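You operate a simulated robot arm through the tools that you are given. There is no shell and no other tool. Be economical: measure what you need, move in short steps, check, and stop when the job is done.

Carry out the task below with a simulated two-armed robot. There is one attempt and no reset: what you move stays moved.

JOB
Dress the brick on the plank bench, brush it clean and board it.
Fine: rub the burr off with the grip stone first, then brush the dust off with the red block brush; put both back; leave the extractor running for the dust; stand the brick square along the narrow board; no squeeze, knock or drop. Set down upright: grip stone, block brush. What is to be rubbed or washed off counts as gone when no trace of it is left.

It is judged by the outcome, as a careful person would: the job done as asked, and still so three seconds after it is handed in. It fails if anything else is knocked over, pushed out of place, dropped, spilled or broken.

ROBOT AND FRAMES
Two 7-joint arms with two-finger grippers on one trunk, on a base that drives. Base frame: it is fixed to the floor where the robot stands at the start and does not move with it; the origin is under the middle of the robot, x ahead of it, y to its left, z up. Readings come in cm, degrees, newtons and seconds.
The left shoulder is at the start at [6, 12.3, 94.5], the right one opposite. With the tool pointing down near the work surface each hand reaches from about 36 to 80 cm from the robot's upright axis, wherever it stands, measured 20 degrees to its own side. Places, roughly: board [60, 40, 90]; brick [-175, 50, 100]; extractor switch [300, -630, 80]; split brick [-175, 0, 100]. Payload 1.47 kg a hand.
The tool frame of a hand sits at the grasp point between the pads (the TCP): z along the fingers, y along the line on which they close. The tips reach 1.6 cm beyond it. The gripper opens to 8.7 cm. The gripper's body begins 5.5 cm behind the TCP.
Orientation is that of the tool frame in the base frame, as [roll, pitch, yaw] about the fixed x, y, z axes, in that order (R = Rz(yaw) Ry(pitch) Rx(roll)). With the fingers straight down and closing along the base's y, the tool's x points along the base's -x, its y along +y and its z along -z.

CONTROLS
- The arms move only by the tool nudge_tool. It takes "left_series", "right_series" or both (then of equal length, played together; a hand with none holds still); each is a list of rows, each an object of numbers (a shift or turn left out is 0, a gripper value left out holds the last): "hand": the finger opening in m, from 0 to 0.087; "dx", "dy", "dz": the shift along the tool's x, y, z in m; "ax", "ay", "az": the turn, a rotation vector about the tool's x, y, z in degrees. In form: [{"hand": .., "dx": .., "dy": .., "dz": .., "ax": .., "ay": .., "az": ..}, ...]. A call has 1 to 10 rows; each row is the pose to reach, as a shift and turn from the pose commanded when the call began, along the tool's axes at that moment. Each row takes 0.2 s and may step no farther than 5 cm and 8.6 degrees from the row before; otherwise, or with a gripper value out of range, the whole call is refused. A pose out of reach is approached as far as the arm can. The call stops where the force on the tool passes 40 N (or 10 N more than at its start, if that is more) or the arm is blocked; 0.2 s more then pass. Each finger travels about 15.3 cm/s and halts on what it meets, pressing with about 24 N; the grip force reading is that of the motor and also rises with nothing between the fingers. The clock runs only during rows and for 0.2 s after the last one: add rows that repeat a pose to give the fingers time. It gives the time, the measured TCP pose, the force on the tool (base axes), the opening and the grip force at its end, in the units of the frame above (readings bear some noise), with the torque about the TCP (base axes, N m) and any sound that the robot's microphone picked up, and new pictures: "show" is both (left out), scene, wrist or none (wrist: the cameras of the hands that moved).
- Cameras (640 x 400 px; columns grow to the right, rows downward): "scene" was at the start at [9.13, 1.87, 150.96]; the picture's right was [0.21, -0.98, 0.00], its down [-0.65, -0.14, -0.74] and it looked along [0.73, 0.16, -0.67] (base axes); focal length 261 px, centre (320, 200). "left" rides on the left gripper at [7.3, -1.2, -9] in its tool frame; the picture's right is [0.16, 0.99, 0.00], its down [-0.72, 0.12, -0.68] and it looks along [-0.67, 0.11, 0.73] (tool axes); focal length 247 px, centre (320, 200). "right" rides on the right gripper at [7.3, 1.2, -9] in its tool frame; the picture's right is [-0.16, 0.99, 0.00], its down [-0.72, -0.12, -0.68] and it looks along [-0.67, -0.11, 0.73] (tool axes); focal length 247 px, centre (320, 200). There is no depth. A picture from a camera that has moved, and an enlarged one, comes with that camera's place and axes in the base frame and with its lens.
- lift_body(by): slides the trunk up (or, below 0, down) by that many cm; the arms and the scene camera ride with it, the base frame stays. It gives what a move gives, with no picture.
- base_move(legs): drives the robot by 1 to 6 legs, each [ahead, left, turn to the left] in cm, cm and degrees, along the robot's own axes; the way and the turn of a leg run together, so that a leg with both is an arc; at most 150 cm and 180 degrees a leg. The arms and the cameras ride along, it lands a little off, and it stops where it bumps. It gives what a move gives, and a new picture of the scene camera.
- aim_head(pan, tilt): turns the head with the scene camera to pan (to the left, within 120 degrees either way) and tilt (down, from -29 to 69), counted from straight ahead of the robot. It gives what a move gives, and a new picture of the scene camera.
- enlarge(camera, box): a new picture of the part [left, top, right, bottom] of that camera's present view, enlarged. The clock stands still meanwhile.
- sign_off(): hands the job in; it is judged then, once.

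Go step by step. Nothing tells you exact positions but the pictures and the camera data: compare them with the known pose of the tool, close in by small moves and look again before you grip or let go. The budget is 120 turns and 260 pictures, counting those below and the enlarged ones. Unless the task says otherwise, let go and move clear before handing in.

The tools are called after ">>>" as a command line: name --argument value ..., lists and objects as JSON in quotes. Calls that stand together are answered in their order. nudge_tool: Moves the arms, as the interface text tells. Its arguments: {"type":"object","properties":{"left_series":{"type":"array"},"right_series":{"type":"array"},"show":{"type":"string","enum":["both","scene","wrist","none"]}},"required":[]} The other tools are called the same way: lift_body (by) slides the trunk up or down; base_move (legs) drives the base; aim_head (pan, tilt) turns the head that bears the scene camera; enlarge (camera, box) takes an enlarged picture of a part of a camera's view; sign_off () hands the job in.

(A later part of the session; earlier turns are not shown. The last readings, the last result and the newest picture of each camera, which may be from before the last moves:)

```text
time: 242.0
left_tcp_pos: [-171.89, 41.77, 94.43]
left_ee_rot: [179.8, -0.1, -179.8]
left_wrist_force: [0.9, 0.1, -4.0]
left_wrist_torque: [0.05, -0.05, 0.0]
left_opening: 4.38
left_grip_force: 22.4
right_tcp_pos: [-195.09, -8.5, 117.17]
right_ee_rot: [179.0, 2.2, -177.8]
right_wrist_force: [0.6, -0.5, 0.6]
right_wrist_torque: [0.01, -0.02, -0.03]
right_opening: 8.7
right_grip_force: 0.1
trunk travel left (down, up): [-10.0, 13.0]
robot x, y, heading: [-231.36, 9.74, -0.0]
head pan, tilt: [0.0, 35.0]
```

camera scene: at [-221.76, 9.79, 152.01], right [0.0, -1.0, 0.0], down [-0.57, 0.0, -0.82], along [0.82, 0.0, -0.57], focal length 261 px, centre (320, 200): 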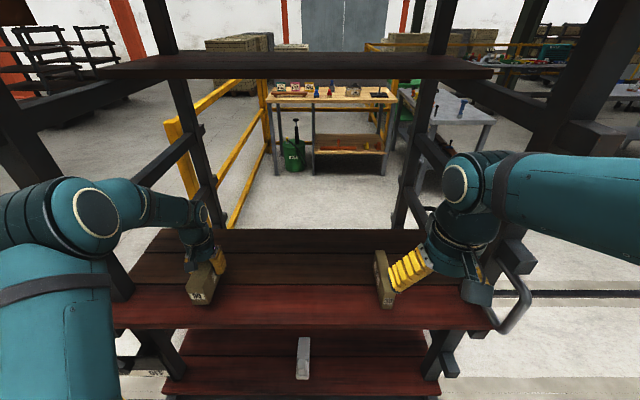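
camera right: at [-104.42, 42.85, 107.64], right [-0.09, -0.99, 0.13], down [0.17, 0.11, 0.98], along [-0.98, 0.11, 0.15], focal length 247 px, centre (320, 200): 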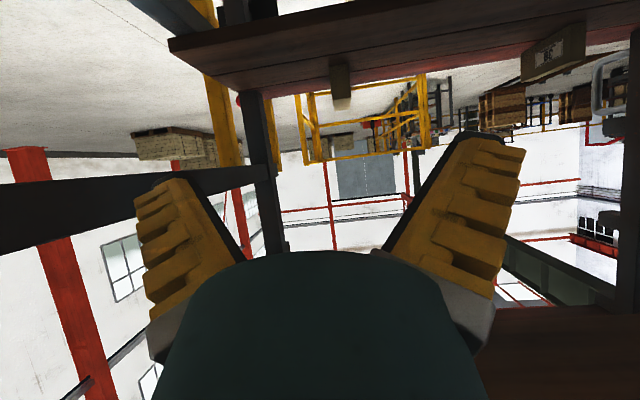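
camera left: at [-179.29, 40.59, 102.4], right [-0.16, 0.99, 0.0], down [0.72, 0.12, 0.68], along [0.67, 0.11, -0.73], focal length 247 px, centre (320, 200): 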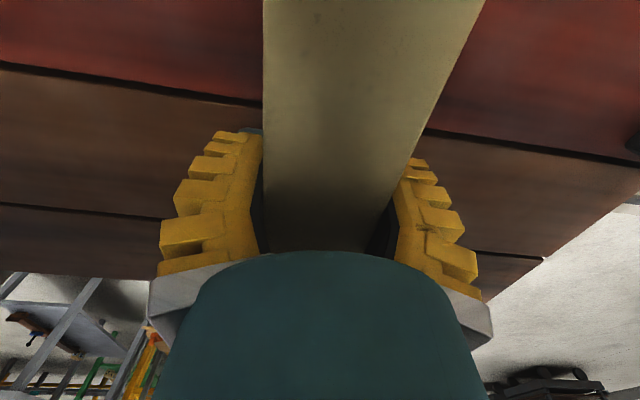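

I raise and withdraw the brick from the rack, and look at it.

>>> nudge_tool --left_series '[{"dz": -0.03}, {"dz": -0.06}, {"dz": -0.1}, {"dx": 0.03, "dy": -0.02, "dz": -0.12}, {"dx": 0.07, "dy": -0.035, "dz": -0.13}, {"dx": 0.11, "dy": -0.05, "dz": -0.14}, {"dx": 0.15, "dy": -0.06, "dz": -0.15}, {"dx": 0.19, "dy": -0.07, "dz": -0.16}, {"dx": 0.22, "dy": -0.075, "dz": -0.18}]'

```text
time: 244.0
left_tcp_pos: [-194.15, 34.3, 112.44]
left_ee_rot: [180.0, 0.0, -179.8]
left_wrist_force: [-0.5, 0.5, -4.7]
left_wrist_torque: [-0.03, -0.09, -0.01]
left_opening: 4.34
left_grip_force: 22.0
right_tcp_pos: [-195.22, -8.52, 117.2]
right_ee_rot: [179.1, 2.4, -177.8]
right_wrist_force: [0.3, 0.1, -0.4]
right_wrist_torque: [0.04, -0.03, 0.02]
right_opening: 8.73
right_grip_force: 0.0
trunk travel left (down, up): [-10.0, 13.0]
robot x, y, heading: [-231.31, 9.9, 0.5]
head pan, tilt: [0.0, 35.0]
camera scene: at [-221.88, 9.79, 152.02], right [0.0, -1.0, 0.0], down [-0.57, 0.0, -0.82], along [0.82, 0.0, -0.57], focal length 261 px, centre (320, 200)
camera left: at [-201.38, 33.02, 121.34], right [-0.16, 0.99, 0.0], down [0.72, 0.12, 0.68], along [0.67, 0.11, -0.73], focal length 247 px, centre (320, 200)
```

scene: 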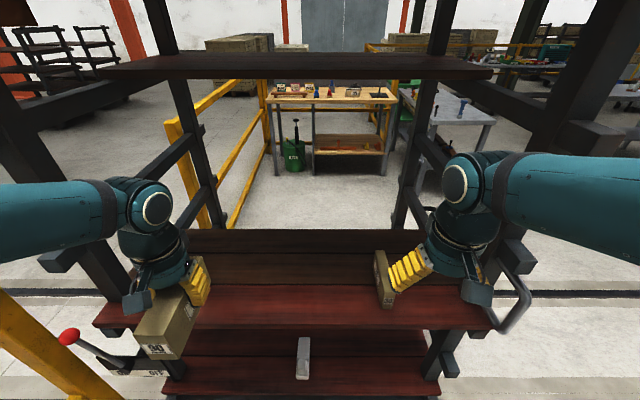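
left: 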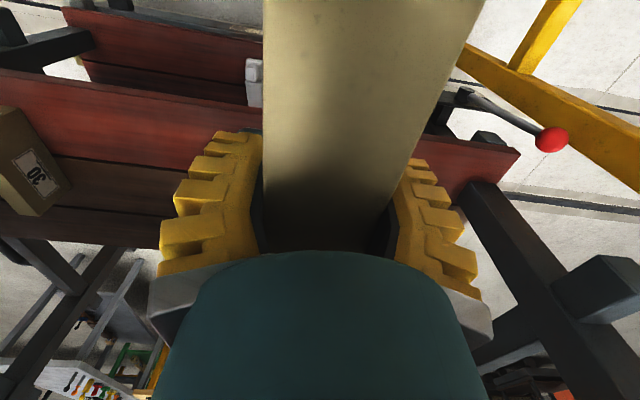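

I back out with the brick and drive back round to the work bench, facing it.

>>> base_move --legs '[[-55, 0, 0], [0, -112, 0], [125, 0, 0], [115, 0, 0]]'

```text
time: 268.8
left_tcp_pos: [0.4, -78.49, 112.38]
left_ee_rot: [179.9, 0.0, 180.0]
left_wrist_force: [0.0, -0.5, -4.3]
left_wrist_torque: [0.0, -0.04, -0.02]
left_opening: 4.29
left_grip_force: 22.1
right_tcp_pos: [-0.99, -121.34, 117.04]
right_ee_rot: [179.0, 2.2, -178.1]
right_wrist_force: [-0.2, 0.2, 0.3]
right_wrist_torque: [-0.02, 0.03, 0.02]
right_opening: 8.68
right_grip_force: 0.0
trunk travel left (down, up): [-10.0, 13.0]
robot x, y, heading: [-37.5, -102.56, -0.1]
head pan, tilt: [0.0, 35.0]
camera scene: at [-27.55, -102.94, 152.0], right [0.0, -1.0, 0.0], down [-0.57, 0.0, -0.82], along [0.82, 0.0, -0.57], focal length 261 px, centre (320, 200)
```

scene: 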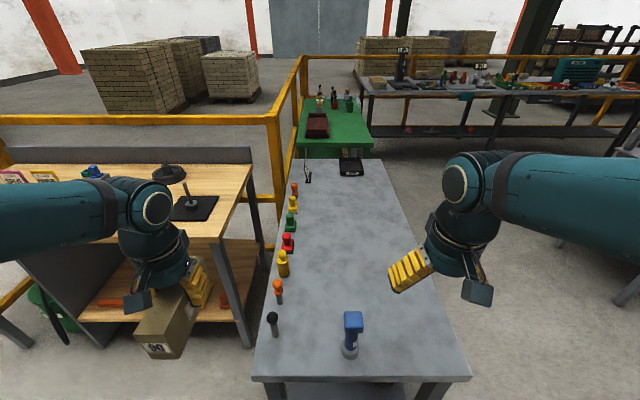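

>>> base_move --legs '[[0, 108, 0]]'

>>> aim_head --pan 0 --tilt 42

```text
time: 278.8
left_tcp_pos: [1.01, 31.46, 112.43]
left_ee_rot: [179.9, 0.0, 179.3]
left_wrist_force: [-0.3, 0.0, -4.5]
left_wrist_torque: [0.0, -0.07, 0.04]
left_opening: 4.31
left_grip_force: 21.8
right_tcp_pos: [-0.64, -11.2, 117.21]
right_ee_rot: [179.0, 2.2, -178.6]
right_wrist_force: [1.1, 0.1, -0.7]
right_wrist_torque: [-0.01, 0.0, 0.02]
right_opening: 8.7
right_grip_force: 0.1
trunk travel left (down, up): [-10.0, 13.0]
robot x, y, heading: [-36.99, 7.1, -0.4]
head pan, tilt: [0.0, 35.0]
camera scene: at [-27.07, 7.41, 152.01], right [-0.01, -1.0, 0.0], down [-0.57, 0.01, -0.82], along [0.82, -0.01, -0.57], focal length 261 px, centre (320, 200)
```

scene: 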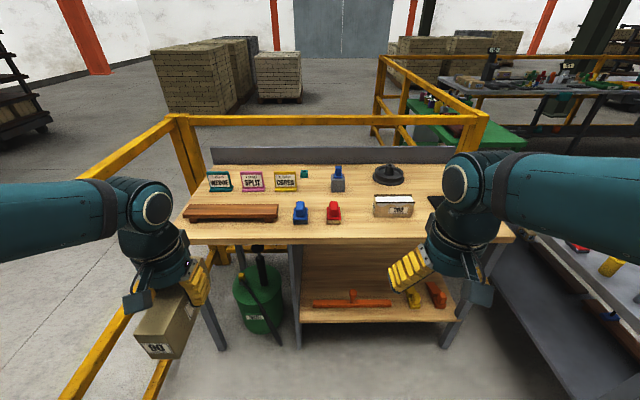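

```text
time: 279.4
left_tcp_pos: [1.1, 31.46, 112.46]
left_ee_rot: [179.9, 0.0, 179.4]
left_wrist_force: [0.7, 0.3, -5.2]
left_wrist_torque: [-0.02, 0.0, 0.0]
left_opening: 4.3
left_grip_force: 21.9
right_tcp_pos: [-0.66, -11.29, 117.27]
right_ee_rot: [179.0, 2.1, -178.6]
right_wrist_force: [0.5, -0.3, -0.2]
right_wrist_torque: [0.01, 0.03, 0.02]
right_opening: 8.71
right_grip_force: 0.0
trunk travel left (down, up): [-10.0, 13.0]
robot x, y, heading: [-36.66, 7.25, -0.3]
head pan, tilt: [0.0, 42.0]
camera scene: at [-27.52, 7.4, 150.96], right [-0.01, -1.0, 0.0], down [-0.67, 0.01, -0.74], along [0.74, -0.01, -0.67], focal length 261 px, centre (320, 200)
```

scene: 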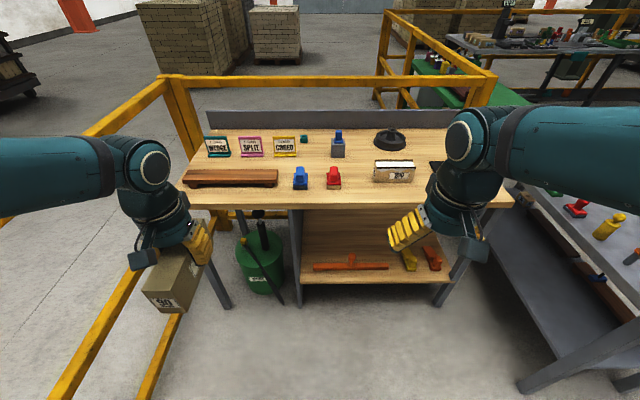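

The brick is intact in hand. Bench top is z≈85, board about x 52–59.5, y 24–60, top z≈89. I look for the burr.

>>> enlarge --camera "scene" --box '[125, 215, 225, 320]'

>>> enlarge --camera "scene" --box '[170, 120, 450, 220]'

```text
3.81 times, centred on (175, 268) of scene
camera zoom: at [-27.52, 7.4, 150.96], right [-0.01, -1.0, 0.0], down [-0.67, 0.01, -0.74], along [0.74, -0.01, -0.67], focal length 995 px, centre (872, -57)
```

zoom: 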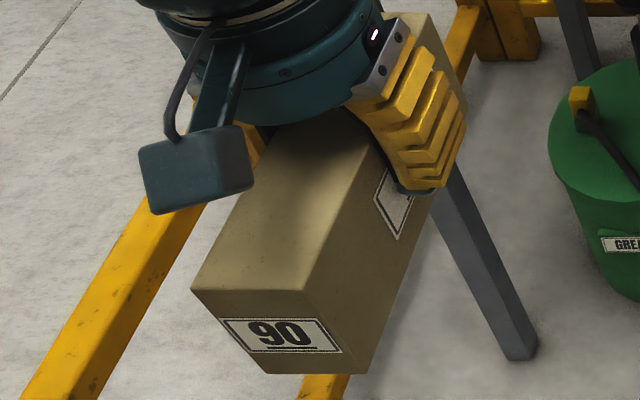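

```text
2.29 times, centred on (310, 170) of scene
camera zoom: at [-27.52, 7.4, 150.96], right [-0.01, -1.0, 0.0], down [-0.67, 0.01, -0.74], along [0.74, -0.01, -0.67], focal length 597 px, centre (343, 269)
```

zoom: 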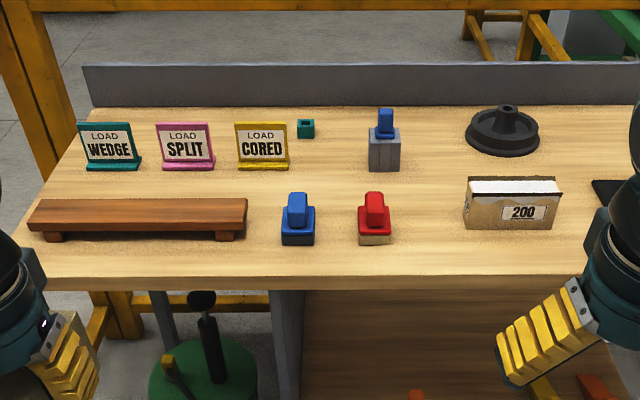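

No burr on the visible faces. I turn the brick a quarter turn (it must lie along y for the board anyway) to view its other faces.

>>> nudge_tool --left_series '[{"az": 8.5}, {"az": 17}, {"az": 25.5}, {"az": 34}, {"az": 42.5}, {"az": 51}, {"az": 59.5}, {"az": 68}, {"az": 76.5}, {"az": 85}]' --show "scene"

```text
time: 281.6
left_tcp_pos: [1.06, 31.4, 112.42]
left_ee_rot: [-180.0, -0.1, 94.1]
left_wrist_force: [0.1, -0.1, -5.0]
left_wrist_torque: [-0.07, 0.03, -0.03]
left_opening: 4.31
left_grip_force: 21.6
right_tcp_pos: [-0.65, -11.38, 117.16]
right_ee_rot: [179.0, 2.2, -178.6]
right_wrist_force: [-0.6, -0.2, 0.1]
right_wrist_torque: [-0.02, -0.01, -0.01]
right_opening: 8.73
right_grip_force: 0.2
trunk travel left (down, up): [-10.0, 13.0]
robot x, y, heading: [-36.85, 7.1, -0.6]
head pan, tilt: [0.0, 42.0]
camera scene: at [-27.51, 7.4, 150.96], right [-0.01, -1.0, 0.0], down [-0.67, 0.01, -0.74], along [0.74, -0.01, -0.67], focal length 261 px, centre (320, 200)
```

scene: 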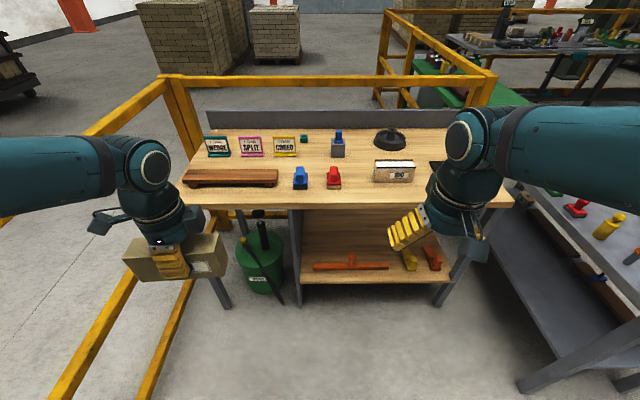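

>>> enlarge --camera "scene" --box '[115, 225, 235, 300]'

>>> enlarge --camera "left" --box '[0, 0, 640, 400]'

```text
5.33 times, centred on (175, 262) of scene
camera zoom: at [-27.51, 7.4, 150.96], right [-0.01, -1.0, 0.0], down [-0.67, 0.01, -0.74], along [0.74, -0.01, -0.67], focal length 1392 px, centre (1093, -133)
```

zoom: 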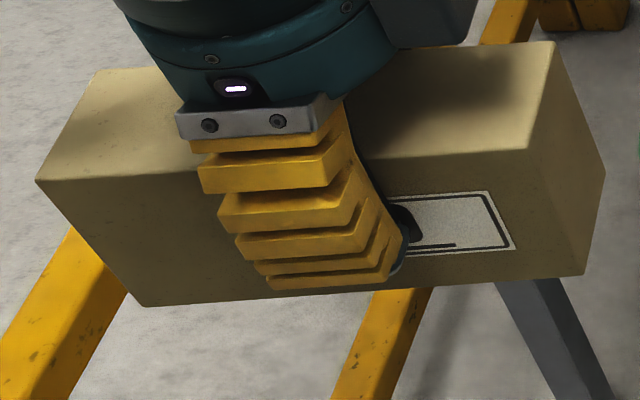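

```text
1.00 times, centred on (320, 200) of left (not enlarged: the box is as wide or as high as the picture)
camera zoom: at [-0.61, 38.62, 121.3], right [0.97, 0.23, 0.0], down [0.17, -0.71, 0.68], along [0.16, -0.66, -0.73], focal length 247 px, centre (320, 200)
```

zoom: 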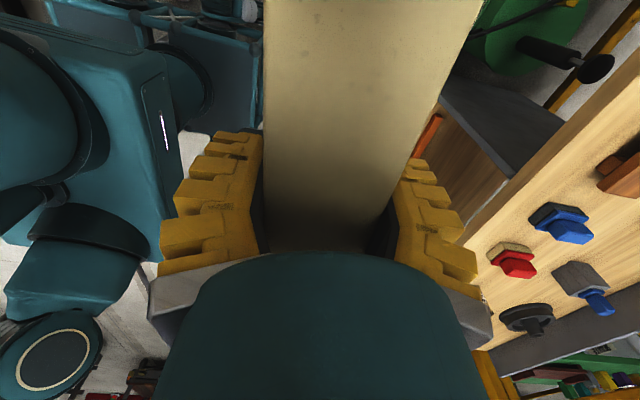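

The top, one side and both ends look clean; I turn the brick the other way round to view the remaining side.

>>> nudge_tool --left_series '[{"az": -8.5}, {"az": -17}, {"az": -25.5}, {"az": -34}, {"az": -42.5}, {"az": -51}, {"az": -59.5}, {"az": -68}, {"az": -76.5}, {"az": -85}]' --show "none"

>>> nudge_tool --left_series '[{"az": -8.5}, {"az": -17}, {"az": -25.5}, {"az": -34}, {"az": -42.5}, {"az": -51}, {"az": -59.5}, {"az": -68}, {"az": -76.5}, {"az": -85}]' --show "none"

>>> enlarge --camera "scene" --box '[105, 200, 265, 300]'

```text
time: 283.8
left_tcp_pos: [1.05, 31.43, 112.51]
left_ee_rot: [179.9, 0.0, 179.6]
left_wrist_force: [0.4, 1.0, -5.4]
left_wrist_torque: [0.01, -0.06, 0.01]
left_opening: 4.29
left_grip_force: 22.0
right_tcp_pos: [-0.74, -11.31, 117.25]
right_ee_rot: [179.0, 2.2, -178.5]
right_wrist_force: [0.2, -0.2, -0.5]
right_wrist_torque: [0.02, 0.02, 0.04]
right_opening: 8.7
right_grip_force: 0.2
trunk travel left (down, up): [-10.0, 13.0]
robot x, y, heading: [-36.63, 7.34, -0.6]
head pan, tilt: [0.0, 42.0]
```

```text
time: 286.0
left_tcp_pos: [0.83, 31.52, 112.5]
left_ee_rot: [180.0, 0.1, -95.6]
left_wrist_force: [-0.2, 0.3, -4.2]
left_wrist_torque: [0.09, 0.01, -0.01]
left_opening: 4.31
left_grip_force: 21.8
right_tcp_pos: [-0.61, -11.33, 117.15]
right_ee_rot: [179.0, 2.2, -178.6]
right_wrist_force: [0.3, -0.2, 0.6]
right_wrist_torque: [-0.03, 0.01, 0.02]
right_opening: 8.69
right_grip_force: 0.1
trunk travel left (down, up): [-10.0, 13.0]
robot x, y, heading: [-36.77, 7.31, -0.4]
head pan, tilt: [0.0, 42.0]
```

```text
4.00 times, centred on (185, 250) of scene
camera zoom: at [-27.51, 7.4, 150.96], right [-0.01, -1.0, 0.0], down [-0.67, 0.01, -0.74], along [0.74, -0.01, -0.67], focal length 1044 px, centre (860, 0)
```

zoom: 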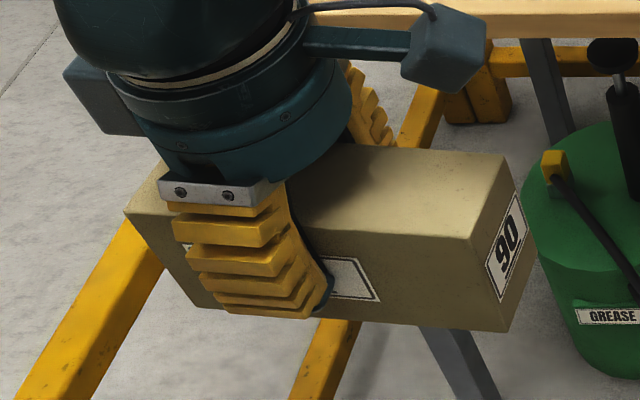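

No burr yet. I check the "200" object on the bench, and the brick's underside is still unseen.

>>> enlarge --camera "scene" --box '[360, 145, 440, 195]'

>>> enlarge --camera "left" --box '[0, 0, 320, 200]'

```text
8.00 times, centred on (400, 170) of scene
camera zoom: at [-27.51, 7.4, 150.96], right [-0.01, -1.0, 0.0], down [-0.67, 0.01, -0.74], along [0.74, -0.01, -0.67], focal length 2089 px, centre (-320, 440)
```

zoom: 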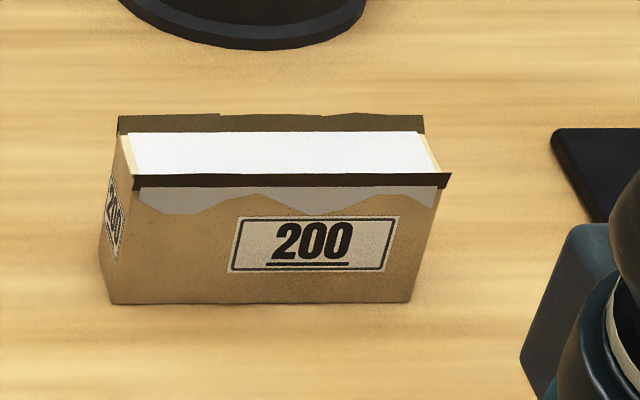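

```text
2.00 times, centred on (160, 100) of left
camera zoom: at [1.46, 24.06, 121.3], right [-1.0, -0.06, 0.0], down [-0.05, 0.73, 0.68], along [-0.04, 0.68, -0.73], focal length 494 px, centre (640, 400)
```

zoom: 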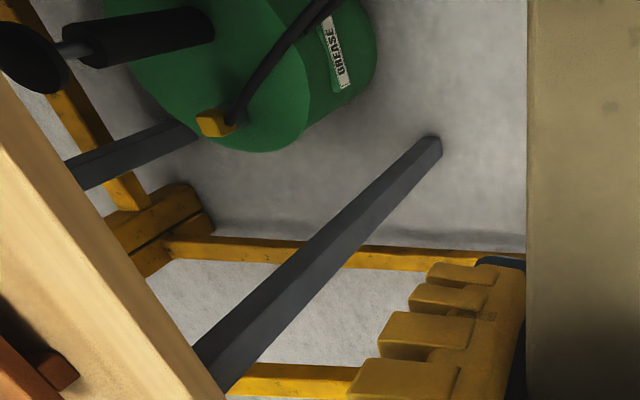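

The "200" object seems a torn-open pack, and the brick named in the places list is the one in hand. I tip the held brick towards me to see its underside.

>>> nudge_tool --left_series '[{"ay": 8.5, "dz": -0.015}, {"ay": 17, "dz": -0.03}, {"ay": 25.5, "dz": -0.045}, {"ay": 34, "dz": -0.06}, {"ay": 42.5, "dz": -0.075}, {"ay": 51, "dz": -0.09}, {"ay": 59.5, "dz": -0.1}, {"ay": 68, "dz": -0.1}]' --show "scene"

>>> enlarge --camera "scene" --box '[105, 180, 265, 280]'

```text
time: 287.8
left_tcp_pos: [1.16, 31.46, 122.56]
left_ee_rot: [-180.0, -67.9, -95.6]
left_wrist_force: [0.1, 0.2, -5.7]
left_wrist_torque: [0.07, -0.04, 0.02]
left_opening: 4.31
left_grip_force: 22.5
right_tcp_pos: [-0.53, -11.31, 117.22]
right_ee_rot: [178.9, 2.2, -178.6]
right_wrist_force: [0.8, 0.9, -0.5]
right_wrist_torque: [0.02, 0.02, -0.01]
right_opening: 8.72
right_grip_force: 0.0
trunk travel left (down, up): [-10.0, 13.0]
robot x, y, heading: [-36.69, 7.51, -0.4]
head pan, tilt: [0.0, 42.0]
camera scene: at [-27.47, 7.44, 150.95], right [-0.01, -1.0, 0.0], down [-0.67, 0.01, -0.74], along [0.74, -0.01, -0.67], focal length 261 px, centre (320, 200)
```

scene: 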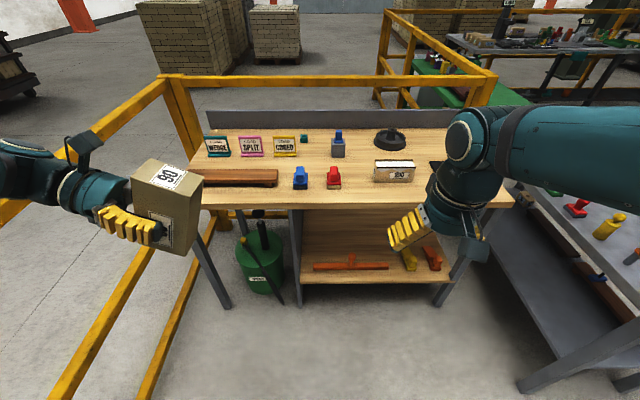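

```text
4.00 times, centred on (185, 230) of scene
camera zoom: at [-27.47, 7.44, 150.95], right [-0.01, -1.0, 0.0], down [-0.67, 0.01, -0.74], along [0.74, -0.01, -0.67], focal length 1044 px, centre (860, 80)
```

zoom: 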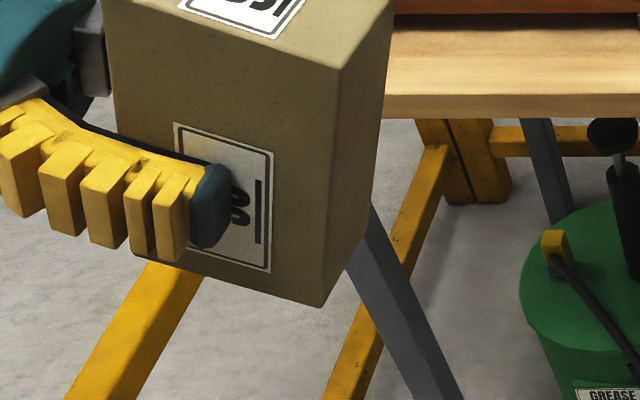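

>>> nudge_tool --left_series '[{"ax": -7.4, "az": 3}, {"ax": -14.8, "az": 6}, {"ax": -22.2, "az": 9}, {"ax": -29.6, "az": 12}, {"ax": -37, "az": 15}]' --show "none"

>>> enlarge --camera "scene" --box '[105, 160, 265, 260]'

```text
time: 289.0
left_tcp_pos: [1.26, 31.45, 121.94]
left_ee_rot: [177.3, -68.5, -130.4]
left_wrist_force: [-0.3, 0.1, -5.4]
left_wrist_torque: [0.06, -0.06, -0.01]
left_opening: 4.28
left_grip_force: 21.8
left hand out of reach, approached as far as the arm can: row 5
right_tcp_pos: [-0.72, -11.25, 117.22]
right_ee_rot: [179.1, 2.2, -178.6]
right_wrist_force: [0.6, 0.3, -1.3]
right_wrist_torque: [-0.01, -0.02, 0.01]
right_opening: 8.7
right_grip_force: 0.1
trunk travel left (down, up): [-10.0, 13.0]
robot x, y, heading: [-36.8, 7.15, -0.8]
head pan, tilt: [0.0, 42.0]
```

```text
4.00 times, centred on (185, 210) of scene
camera zoom: at [-27.45, 7.56, 150.95], right [-0.01, -1.0, 0.0], down [-0.67, 0.01, -0.74], along [0.74, -0.01, -0.67], focal length 1044 px, centre (860, 160)
```

zoom: 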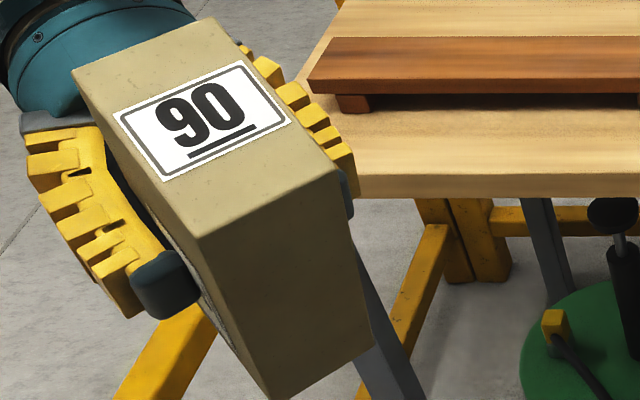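

The underside is clean too, so this brick may not be the one with the burr. I right the brick, drive up to the bench, and look closely at the "200" piece with the right wrist camera.

>>> nudge_tool --left_series '[{"ax": 7.4, "az": -3}, {"ax": 14.8, "az": -6}, {"ax": 22.2, "az": -9}, {"ax": 29.6, "az": -12}, {"ax": 34.5, "az": -14}]' --show "none"

>>> nudge_tool --left_series '[{"ay": -8.5}, {"ay": -17}, {"ay": -25.5}, {"ay": -34}, {"ay": -42.5}, {"ay": -51}, {"ay": -59.5}, {"ay": -68}]' --show "none"

>>> base_move --legs '[[33, 0, 0]]'

>>> enlarge --camera "right" --box '[0, 0, 640, 400]'

```text
time: 290.2
left_tcp_pos: [1.24, 31.16, 122.1]
left_ee_rot: [179.8, -67.9, -98.2]
left_wrist_force: [0.4, -0.1, -4.6]
left_wrist_torque: [0.06, -0.01, 0.01]
left_opening: 4.3
left_grip_force: 22.4
right_tcp_pos: [-0.78, -11.33, 117.23]
right_ee_rot: [179.0, 2.2, -178.6]
right_wrist_force: [0.1, 0.0, 0.1]
right_wrist_torque: [-0.04, -0.03, 0.03]
right_opening: 8.72
right_grip_force: 0.1
trunk travel left (down, up): [-10.0, 13.0]
robot x, y, heading: [-36.96, 7.11, -0.5]
head pan, tilt: [0.0, 42.0]
```

```text
time: 292.0
left_tcp_pos: [1.33, 31.12, 122.14]
left_ee_rot: [-180.0, 0.2, -98.3]
left_wrist_force: [0.0, -0.6, -5.0]
left_wrist_torque: [0.04, -0.03, -0.04]
left_opening: 4.32
left_grip_force: 21.5
right_tcp_pos: [-0.7, -11.2, 117.18]
right_ee_rot: [179.0, 2.2, -178.5]
right_wrist_force: [0.7, 0.5, 0.6]
right_wrist_torque: [-0.05, 0.01, 0.03]
right_opening: 8.68
right_grip_force: 0.1
trunk travel left (down, up): [-10.0, 13.0]
robot x, y, heading: [-36.93, 7.4, -0.6]
head pan, tilt: [0.0, 42.0]
```

```text
time: 294.2
left_tcp_pos: [34.66, 30.74, 122.05]
left_ee_rot: [179.9, 0.0, -98.3]
left_wrist_force: [0.7, 0.0, -5.5]
left_wrist_torque: [0.05, 0.02, 0.04]
left_opening: 4.32
left_grip_force: 22.3
right_tcp_pos: [32.57, -11.76, 117.06]
right_ee_rot: [179.0, 2.2, -178.7]
right_wrist_force: [1.1, -0.2, 0.1]
right_wrist_torque: [0.01, 0.01, -0.05]
right_opening: 8.71
right_grip_force: 0.0
trunk travel left (down, up): [-10.0, 13.0]
robot x, y, heading: [-4.19, 6.98, -0.6]
head pan, tilt: [0.0, 42.0]
camera scene: at [5.83, 7.04, 150.95], right [-0.01, -1.0, 0.0], down [-0.67, 0.01, -0.74], along [0.74, -0.01, -0.67], focal length 261 px, centre (320, 200)
```

scene: 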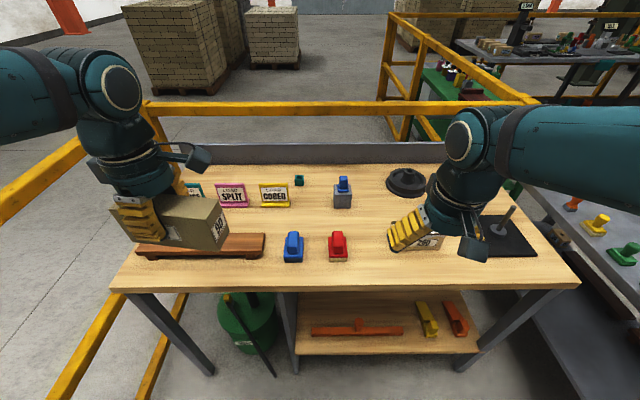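

```text
1.00 times, centred on (320, 200) of right (not enlarged: the box is as wide or as high as the picture)
camera zoom: at [24.82, -10.92, 125.76], right [0.13, 0.99, 0.02], down [0.7, -0.11, 0.71], along [0.7, -0.08, -0.71], focal length 247 px, centre (320, 200)
```

zoom: 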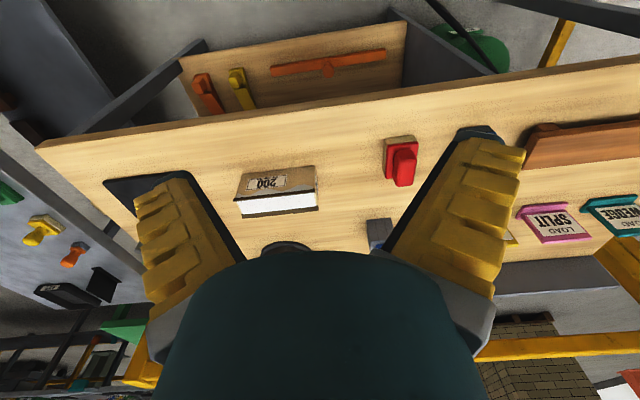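

>>> enlarge --camera "right" --box '[220, 155, 330, 225]'

>>> enlarge --camera "right" --box '[370, 120, 440, 260]'

```text
5.71 times, centred on (275, 190) of right
camera zoom: at [24.82, -10.92, 125.76], right [0.13, 0.99, 0.02], down [0.7, -0.11, 0.71], along [0.7, -0.08, -0.71], focal length 1411 px, centre (577, 257)
```

zoom: 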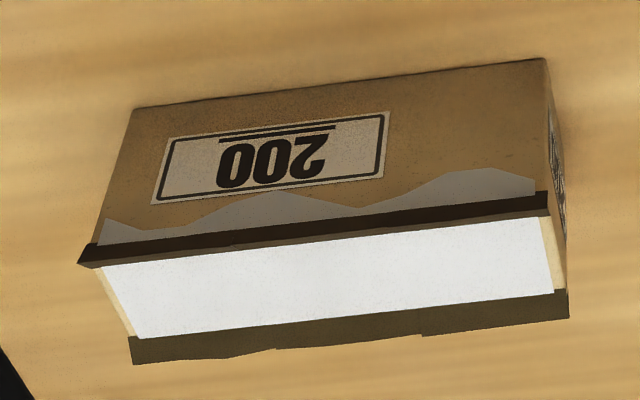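

```text
2.86 times, centred on (405, 190) of right
camera zoom: at [24.82, -10.92, 125.76], right [0.13, 0.99, 0.02], down [0.7, -0.11, 0.71], along [0.7, -0.08, -0.71], focal length 706 px, centre (77, 229)
```

zoom: 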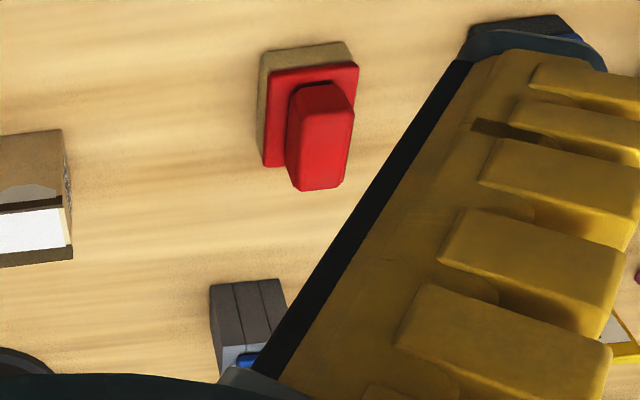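

The "200" piece is the brick on the plank work bench with the dark burr lips along its edges; the plain "90" brick has no burr and belongs in the store rack. I will put it back exactly where it was first.

>>> base_move --legs '[[-33, 0, 0], [0, -110, 0.6], [-120, 0, 0], [-125, 0, 0], [0, 112, 0]]'

>>> nudge_tool --left_series '[{"az": 8.5}, {"az": 17}, {"az": 25.5}, {"az": 34}, {"az": 42.5}, {"az": 51}, {"az": 59.5}, {"az": 68}, {"az": 76.5}, {"az": 81.7}]' --show "none"

```text
time: 327.3
left_tcp_pos: [-246.36, 35.8, 122.16]
left_ee_rot: [179.9, 0.1, -97.1]
left_wrist_force: [-0.9, 0.4, -4.5]
left_wrist_torque: [0.07, -0.04, -0.02]
left_opening: 4.32
left_grip_force: 22.3
right_tcp_pos: [-247.32, -6.6, 117.22]
right_ee_rot: [179.0, 2.2, -177.3]
right_wrist_force: [0.1, 0.4, 0.1]
right_wrist_torque: [0.01, 0.01, -0.01]
right_opening: 8.69
right_grip_force: 0.1
trunk travel left (down, up): [-10.0, 13.0]
robot x, y, heading: [-284.26, 11.23, 0.6]
head pan, tilt: [0.0, 42.0]
camera scene: at [-274.51, 11.54, 150.96], right [0.01, -1.0, 0.0], down [-0.67, -0.01, -0.74], along [0.74, 0.01, -0.67], focal length 261 px, centre (320, 200)
```

scene: 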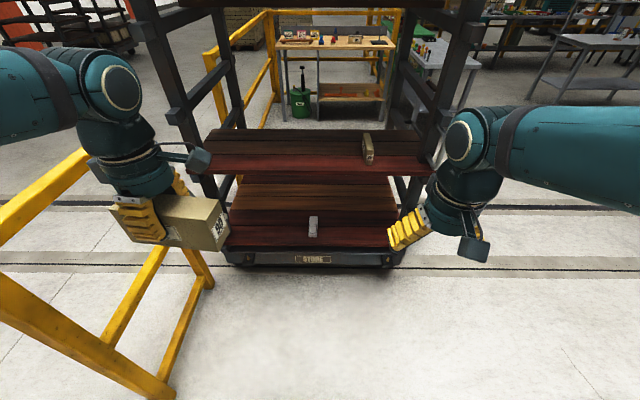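

```text
time: 329.5
left_tcp_pos: [-246.44, 35.94, 122.08]
left_ee_rot: [179.9, 0.0, -178.9]
left_wrist_force: [-0.2, 0.6, -5.0]
left_wrist_torque: [-0.02, -0.07, 0.01]
left_opening: 4.32
left_grip_force: 22.1
right_tcp_pos: [-247.32, -6.63, 117.2]
right_ee_rot: [179.0, 2.1, -177.4]
right_wrist_force: [-0.3, 0.3, 0.5]
right_wrist_torque: [0.0, 0.0, -0.01]
right_opening: 8.73
right_grip_force: 0.1
trunk travel left (down, up): [-10.0, 13.0]
robot x, y, heading: [-284.06, 11.34, 0.8]
head pan, tilt: [0.0, 42.0]
```

>>> base_move --legs '[[52.5, -2, -0.7]]'

```text
time: 332.5
left_tcp_pos: [-194.61, 33.98, 122.1]
left_ee_rot: [179.9, -0.2, -179.3]
left_wrist_force: [-0.1, 0.0, -5.5]
left_wrist_torque: [0.0, -0.06, 0.02]
left_opening: 4.3
left_grip_force: 21.7
right_tcp_pos: [-195.85, -8.54, 117.17]
right_ee_rot: [179.0, 2.2, -177.9]
right_wrist_force: [0.7, -0.1, 0.9]
right_wrist_torque: [-0.02, 0.01, 0.01]
right_opening: 8.69
right_grip_force: 0.1
trunk travel left (down, up): [-10.0, 13.0]
robot x, y, heading: [-232.34, 9.53, 0.3]
head pan, tilt: [0.0, 42.0]
camera scene: at [-222.95, 9.86, 150.95], right [0.0, -1.0, 0.0], down [-0.67, 0.0, -0.74], along [0.74, 0.0, -0.67], focal length 261 px, centre (320, 200)
```

scene: 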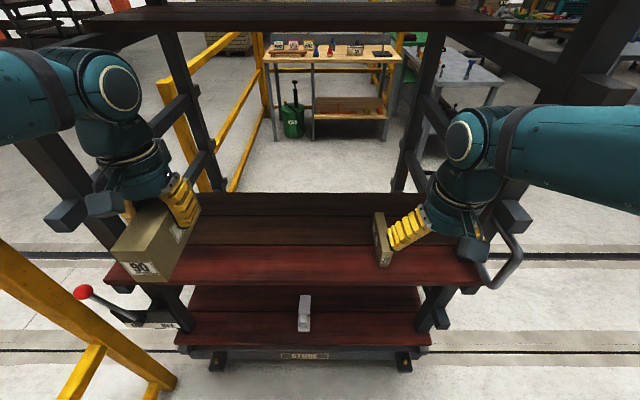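

>>> nudge_tool --left_series '[{"dx": -0.03, "dy": 0.015, "dz": 0.03, "az": 0.6}, {"dx": -0.06, "dy": 0.03, "dz": 0.06, "az": 0.6}, {"dx": -0.09, "dy": 0.045, "dz": 0.09, "az": 0.6}, {"dx": -0.12, "dy": 0.06, "dz": 0.11, "az": 0.6}, {"dx": -0.16, "dy": 0.07, "dz": 0.13, "az": 0.6}, {"dx": -0.2, "dy": 0.077, "dz": 0.15, "az": 0.6}, {"dx": -0.228, "dy": 0.077, "dz": 0.18, "az": 0.6}, {"dx": -0.228, "dy": 0.077, "dz": 0.22, "az": 0.6}, {"dx": -0.228, "dy": 0.077, "dz": 0.26, "az": 0.6}, {"dx": -0.228, "dy": 0.077, "dz": 0.285, "az": 0.6}]' --show "scene"

```text
time: 334.7
left_tcp_pos: [-171.86, 41.89, 93.51]
left_ee_rot: [179.9, -0.1, -179.9]
left_wrist_force: [0.4, -0.9, -4.9]
left_wrist_torque: [-0.01, -0.11, -0.01]
left_opening: 4.31
left_grip_force: 22.2
right_tcp_pos: [-195.83, -8.36, 117.08]
right_ee_rot: [179.0, 2.2, -177.9]
right_wrist_force: [0.2, -1.0, 0.5]
right_wrist_torque: [-0.02, 0.0, -0.01]
right_opening: 8.72
right_grip_force: 0.0
trunk travel left (down, up): [-10.0, 13.0]
robot x, y, heading: [-232.52, 10.03, 0.0]
head pan, tilt: [0.0, 42.0]
camera scene: at [-222.99, 9.89, 150.95], right [0.0, -1.0, 0.0], down [-0.67, 0.0, -0.74], along [0.74, 0.0, -0.67], focal length 261 px, centre (320, 200)
```

scene: 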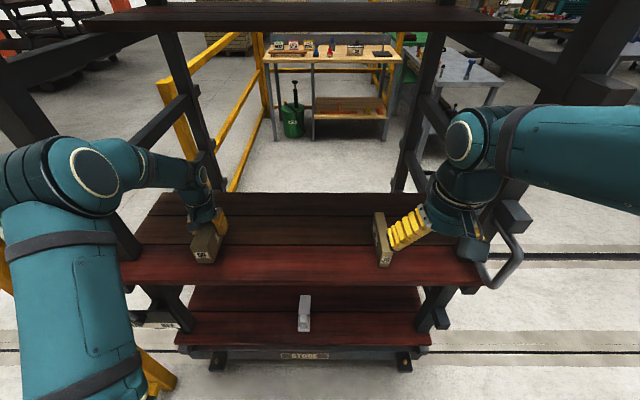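

Directly over its old place, about 1.9 cm up. I lower in tiny steps until it rests.

>>> nudge_tool --left_series '[{"dz": 0.006}, {"dz": 0.012}, {"dz": 0.016}, {"dz": 0.018}, {"dz": 0.019}]' --show "none"

```text
time: 335.9
left_tcp_pos: [-171.9, 41.93, 91.76]
left_ee_rot: [179.9, 0.0, -179.8]
left_wrist_force: [1.1, 0.8, 0.9]
left_wrist_torque: [-0.1, 0.33, -0.04]
left_opening: 4.32
left_grip_force: 21.7
right_tcp_pos: [-195.9, -8.48, 117.17]
right_ee_rot: [179.0, 2.3, -177.9]
right_wrist_force: [0.5, -0.2, 0.2]
right_wrist_torque: [-0.01, -0.02, 0.01]
right_opening: 8.7
right_grip_force: 0.0
trunk travel left (down, up): [-10.0, 13.0]
robot x, y, heading: [-232.39, 9.97, 0.2]
head pan, tilt: [0.0, 42.0]
```

>>> nudge_tool --left_series '[{"hand": 0.05}, {"hand": 0.06}, {"hand": 0.075}, {"hand": 0.087}, {"hand": 0.087, "dz": -0.03}, {"dz": -0.07}, {"dz": -0.11}]'

```text
time: 337.5
left_tcp_pos: [-172.16, 41.87, 102.61]
left_ee_rot: [179.9, -0.1, -179.9]
left_wrist_force: [0.4, 0.3, -0.1]
left_wrist_torque: [0.0, -0.04, 0.0]
left_opening: 8.73
left_grip_force: 0.0
right_tcp_pos: [-196.08, -8.56, 117.2]
right_ee_rot: [179.0, 2.4, -177.9]
right_wrist_force: [0.2, 0.0, -0.5]
right_wrist_torque: [-0.01, -0.07, -0.01]
right_opening: 8.69
right_grip_force: 0.0
trunk travel left (down, up): [-10.0, 13.0]
robot x, y, heading: [-232.39, 10.29, -0.0]
head pan, tilt: [0.0, 42.0]
camera scene: at [-223.11, 9.81, 150.97], right [0.0, -1.0, 0.0], down [-0.67, 0.0, -0.74], along [0.74, 0.0, -0.67], focal length 261 px, centre (320, 200)
camera left: at [-179.5, 40.68, 111.6], right [-0.16, 0.99, 0.0], down [0.72, 0.12, 0.68], along [0.67, 0.11, -0.73], focal length 247 px, centre (320, 200)
```

scene: 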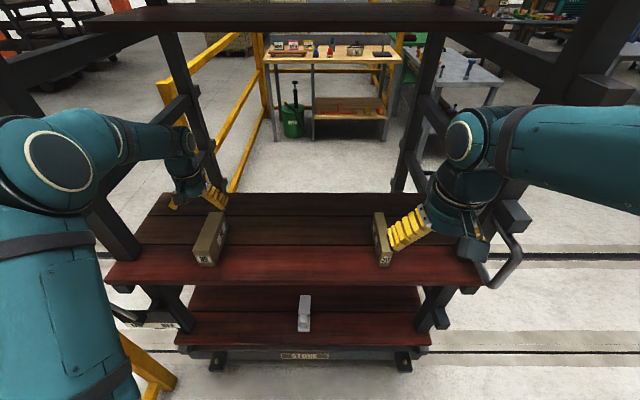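
left: 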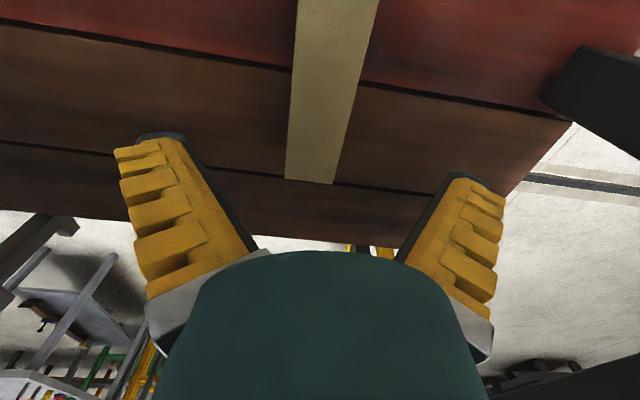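

The store brick is back in its place, standing. I withdraw and drive back to the work bench.

>>> nudge_tool --left_series '[{"dz": -0.04}, {"dx": 0.03, "dy": -0.02, "dz": -0.06}, {"dx": 0.07, "dy": -0.035, "dz": -0.08}, {"dx": 0.11, "dy": -0.05, "dz": -0.1}, {"dx": 0.15, "dy": -0.06, "dz": -0.12}, {"dx": 0.19, "dy": -0.07, "dz": -0.14}, {"dx": 0.22, "dy": -0.08, "dz": -0.16}]' --show "none"

>>> base_move --legs '[[-55, 0, 0], [0, -112, 0], [125, 0, 0], [120, 0, 0], [0, 112, 0], [34, 0, 0]]'

```text
time: 339.1
left_tcp_pos: [-194.15, 33.7, 118.86]
left_ee_rot: [179.9, 0.0, -179.9]
left_wrist_force: [0.1, 0.4, 0.0]
left_wrist_torque: [-0.01, -0.04, 0.02]
left_opening: 8.71
left_grip_force: 0.1
right_tcp_pos: [-196.08, -8.49, 117.2]
right_ee_rot: [179.0, 2.3, -178.0]
right_wrist_force: [-0.6, -0.2, 0.1]
right_wrist_torque: [0.04, -0.04, 0.06]
right_opening: 8.72
right_grip_force: 0.0
trunk travel left (down, up): [-10.0, 13.0]
robot x, y, heading: [-232.42, 9.86, 0.0]
head pan, tilt: [0.0, 42.0]
```

```text
time: 375.2
left_tcp_pos: [30.43, 35.16, 118.76]
left_ee_rot: [179.9, -0.1, -179.3]
left_wrist_force: [0.2, -1.1, -0.7]
left_wrist_torque: [0.0, 0.04, 0.01]
left_opening: 8.71
left_grip_force: 0.1
right_tcp_pos: [28.89, -7.16, 117.15]
right_ee_rot: [179.0, 2.2, -177.1]
right_wrist_force: [0.1, 0.2, -0.2]
right_wrist_torque: [0.0, 0.03, -0.03]
right_opening: 8.69
right_grip_force: 0.0
trunk travel left (down, up): [-10.0, 13.0]
robot x, y, heading: [-7.92, 10.86, 0.8]
head pan, tilt: [0.0, 42.0]
camera scene: at [1.66, 10.86, 150.95], right [0.01, -1.0, 0.0], down [-0.67, -0.01, -0.74], along [0.74, 0.01, -0.67], focal length 261 px, centre (320, 200)
```

scene: 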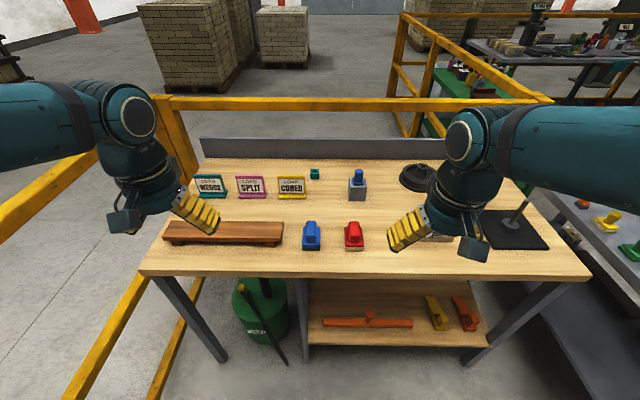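

>>> base_move --legs '[[13, 0, -0.8]]'

>>> enlarge --camera "scene" --box '[280, 160, 480, 285]'

>>> enlarge --camera "right" --box '[0, 0, 640, 400]'

```text
time: 376.5
left_tcp_pos: [43.78, 34.65, 118.81]
left_ee_rot: [179.9, -0.1, 179.8]
left_wrist_force: [0.8, 0.2, 0.4]
left_wrist_torque: [-0.01, 0.01, 0.0]
left_opening: 8.68
left_grip_force: 0.1
right_tcp_pos: [41.64, -7.58, 117.17]
right_ee_rot: [179.0, 2.3, -178.1]
right_wrist_force: [1.2, 0.3, -1.0]
right_wrist_torque: [0.01, 0.02, 0.01]
right_opening: 8.72
right_grip_force: 0.1
trunk travel left (down, up): [-10.0, 13.0]
robot x, y, heading: [4.95, 10.64, 0.0]
head pan, tilt: [0.0, 42.0]
camera scene: at [14.67, 10.81, 150.95], right [0.0, -1.0, 0.0], down [-0.67, 0.0, -0.74], along [0.74, 0.0, -0.67], focal length 261 px, centre (320, 200)
```

scene: 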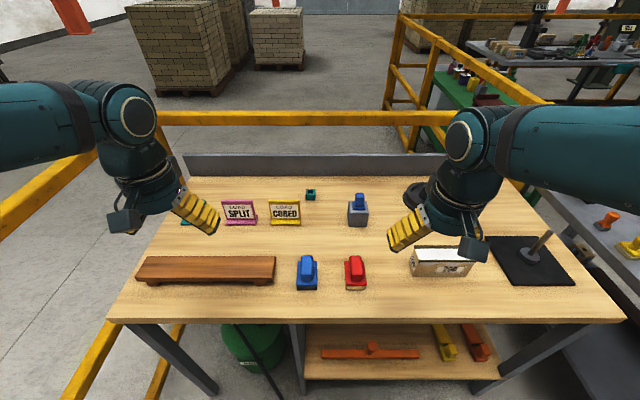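

```text
3.20 times, centred on (380, 222) of scene
camera zoom: at [14.67, 10.81, 150.95], right [0.0, -1.0, 0.0], down [-0.67, 0.0, -0.74], along [0.74, 0.0, -0.67], focal length 836 px, centre (128, 128)
```

zoom: 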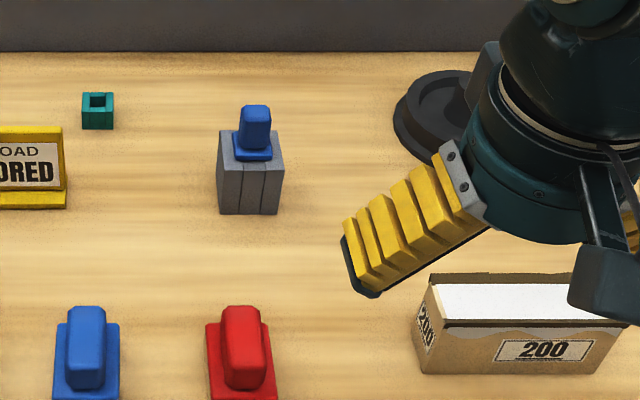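

```text
1.00 times, centred on (320, 200) of right (not enlarged: the box is as wide or as high as the picture)
camera zoom: at [33.83, -6.94, 125.75], right [0.12, 0.99, 0.02], down [0.7, -0.1, 0.71], along [0.7, -0.07, -0.71], focal length 247 px, centre (320, 200)
```

zoom: 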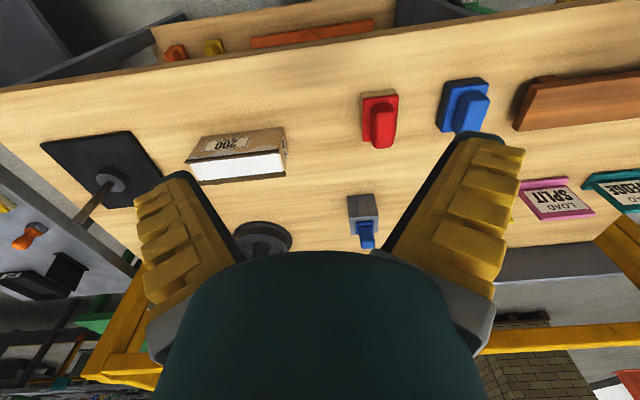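

The stone is at about [75.5, -2]. I level the right hand and bring it above the stone's blue handle.

>>> nudge_tool --right_series '[{"dx": -0.04, "dy": 0.008, "ax": 1, "ay": 2.3, "az": 1.9}, {"dx": -0.08, "dy": 0.016, "ax": 1, "ay": 2.3, "az": 1.9}, {"dx": -0.12, "dy": 0.024, "dz": 0.01, "ax": 1, "ay": 2.3, "az": 1.9}, {"dx": -0.16, "dy": 0.032, "dz": 0.02, "ax": 1, "ay": 2.3, "az": 1.9}, {"dx": -0.2, "dy": 0.04, "dz": 0.03, "ax": 1, "ay": 2.3, "az": 1.9}, {"dx": -0.24, "dy": 0.046, "dz": 0.04, "ax": 1, "ay": 2.3, "az": 1.9}, {"dx": -0.28, "dy": 0.046, "dz": 0.05, "ax": 1, "ay": 2.3, "az": 1.9}, {"dx": -0.31, "dy": 0.046, "dz": 0.08, "ax": 1, "ay": 2.3, "az": 1.9}]'

```text
time: 378.3
left_tcp_pos: [43.56, 34.7, 118.83]
left_ee_rot: [179.9, 0.0, 179.9]
left_wrist_force: [0.4, 0.1, 0.2]
left_wrist_torque: [-0.01, 0.0, 0.02]
left_opening: 8.72
left_grip_force: 0.1
right_tcp_pos: [72.76, -1.91, 110.64]
right_ee_rot: [179.9, -0.1, -180.0]
right_wrist_force: [0.8, 0.3, 0.1]
right_wrist_torque: [0.02, 0.01, -0.02]
right_opening: 8.7
right_grip_force: 0.0
trunk travel left (down, up): [-10.0, 13.0]
robot x, y, heading: [5.36, 10.82, -0.2]
head pan, tilt: [0.0, 42.0]
camera scene: at [14.61, 10.83, 150.95], right [0.0, -1.0, 0.0], down [-0.67, 0.0, -0.74], along [0.74, 0.0, -0.67], focal length 261 px, centre (320, 200)
camera right: at [65.27, -0.78, 119.46], right [0.16, 0.99, 0.0], down [0.72, -0.12, 0.68], along [0.67, -0.11, -0.73], focal length 247 px, centre (320, 200)
```

scene: 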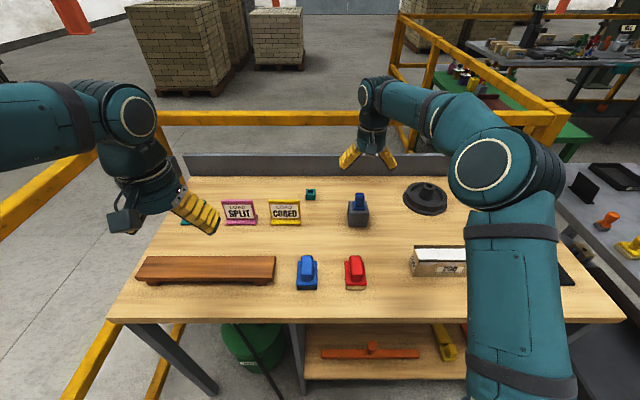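
right: 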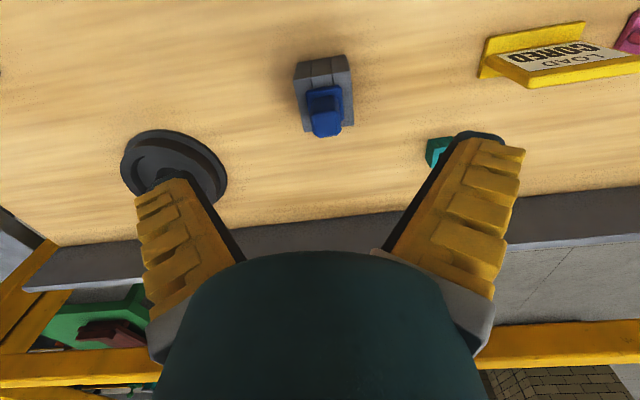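

>>> nudge_tool --right_series '[{"dx": -0.015, "dz": 0.04}, {"dx": -0.025, "dz": 0.08}]'

>>> enlarge --camera "scene" --box '[310, 140, 430, 240]'

```text
time: 378.9
left_tcp_pos: [43.55, 34.66, 118.94]
left_ee_rot: [179.9, -0.1, 179.9]
left_wrist_force: [0.3, 0.1, 0.2]
left_wrist_torque: [-0.01, -0.01, 0.01]
left_opening: 8.71
left_grip_force: 0.1
right_tcp_pos: [75.02, -1.84, 102.56]
right_ee_rot: [-179.9, 0.0, 179.9]
right_wrist_force: [0.3, 0.0, -0.6]
right_wrist_torque: [0.01, -0.02, 0.0]
right_opening: 8.72
right_grip_force: 0.0
trunk travel left (down, up): [-10.0, 13.0]
robot x, y, heading: [5.49, 10.58, -0.1]
head pan, tilt: [0.0, 42.0]
camera scene: at [14.51, 10.8, 150.96], right [0.0, -1.0, 0.0], down [-0.67, 0.0, -0.74], along [0.74, 0.0, -0.67], focal length 261 px, centre (320, 200)
camera right: at [67.59, -0.75, 111.49], right [0.16, 0.99, 0.0], down [0.72, -0.12, 0.68], along [0.67, -0.11, -0.73], focal length 247 px, centre (320, 200)
```

scene: 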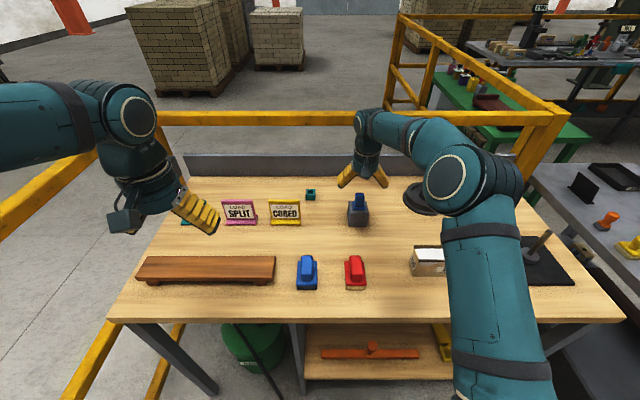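
right: 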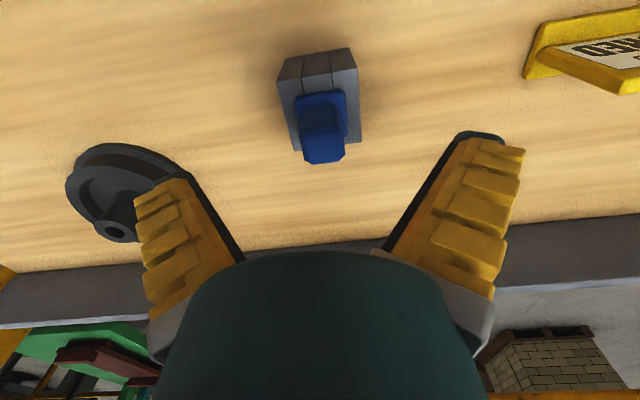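

```text
4.00 times, centred on (370, 190) of scene
camera zoom: at [14.51, 10.8, 150.96], right [0.0, -1.0, 0.0], down [-0.67, 0.0, -0.74], along [0.74, 0.0, -0.67], focal length 1044 px, centre (120, 240)
```

zoom: 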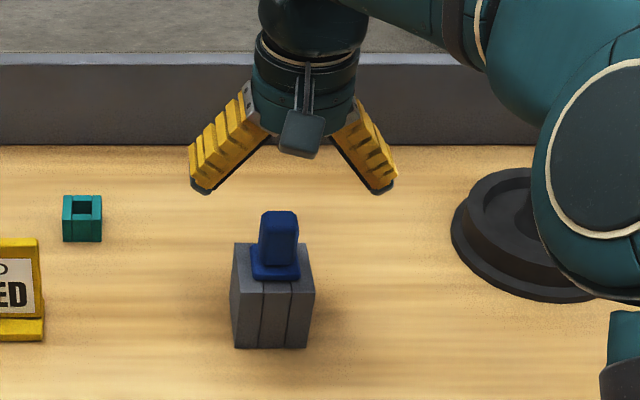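

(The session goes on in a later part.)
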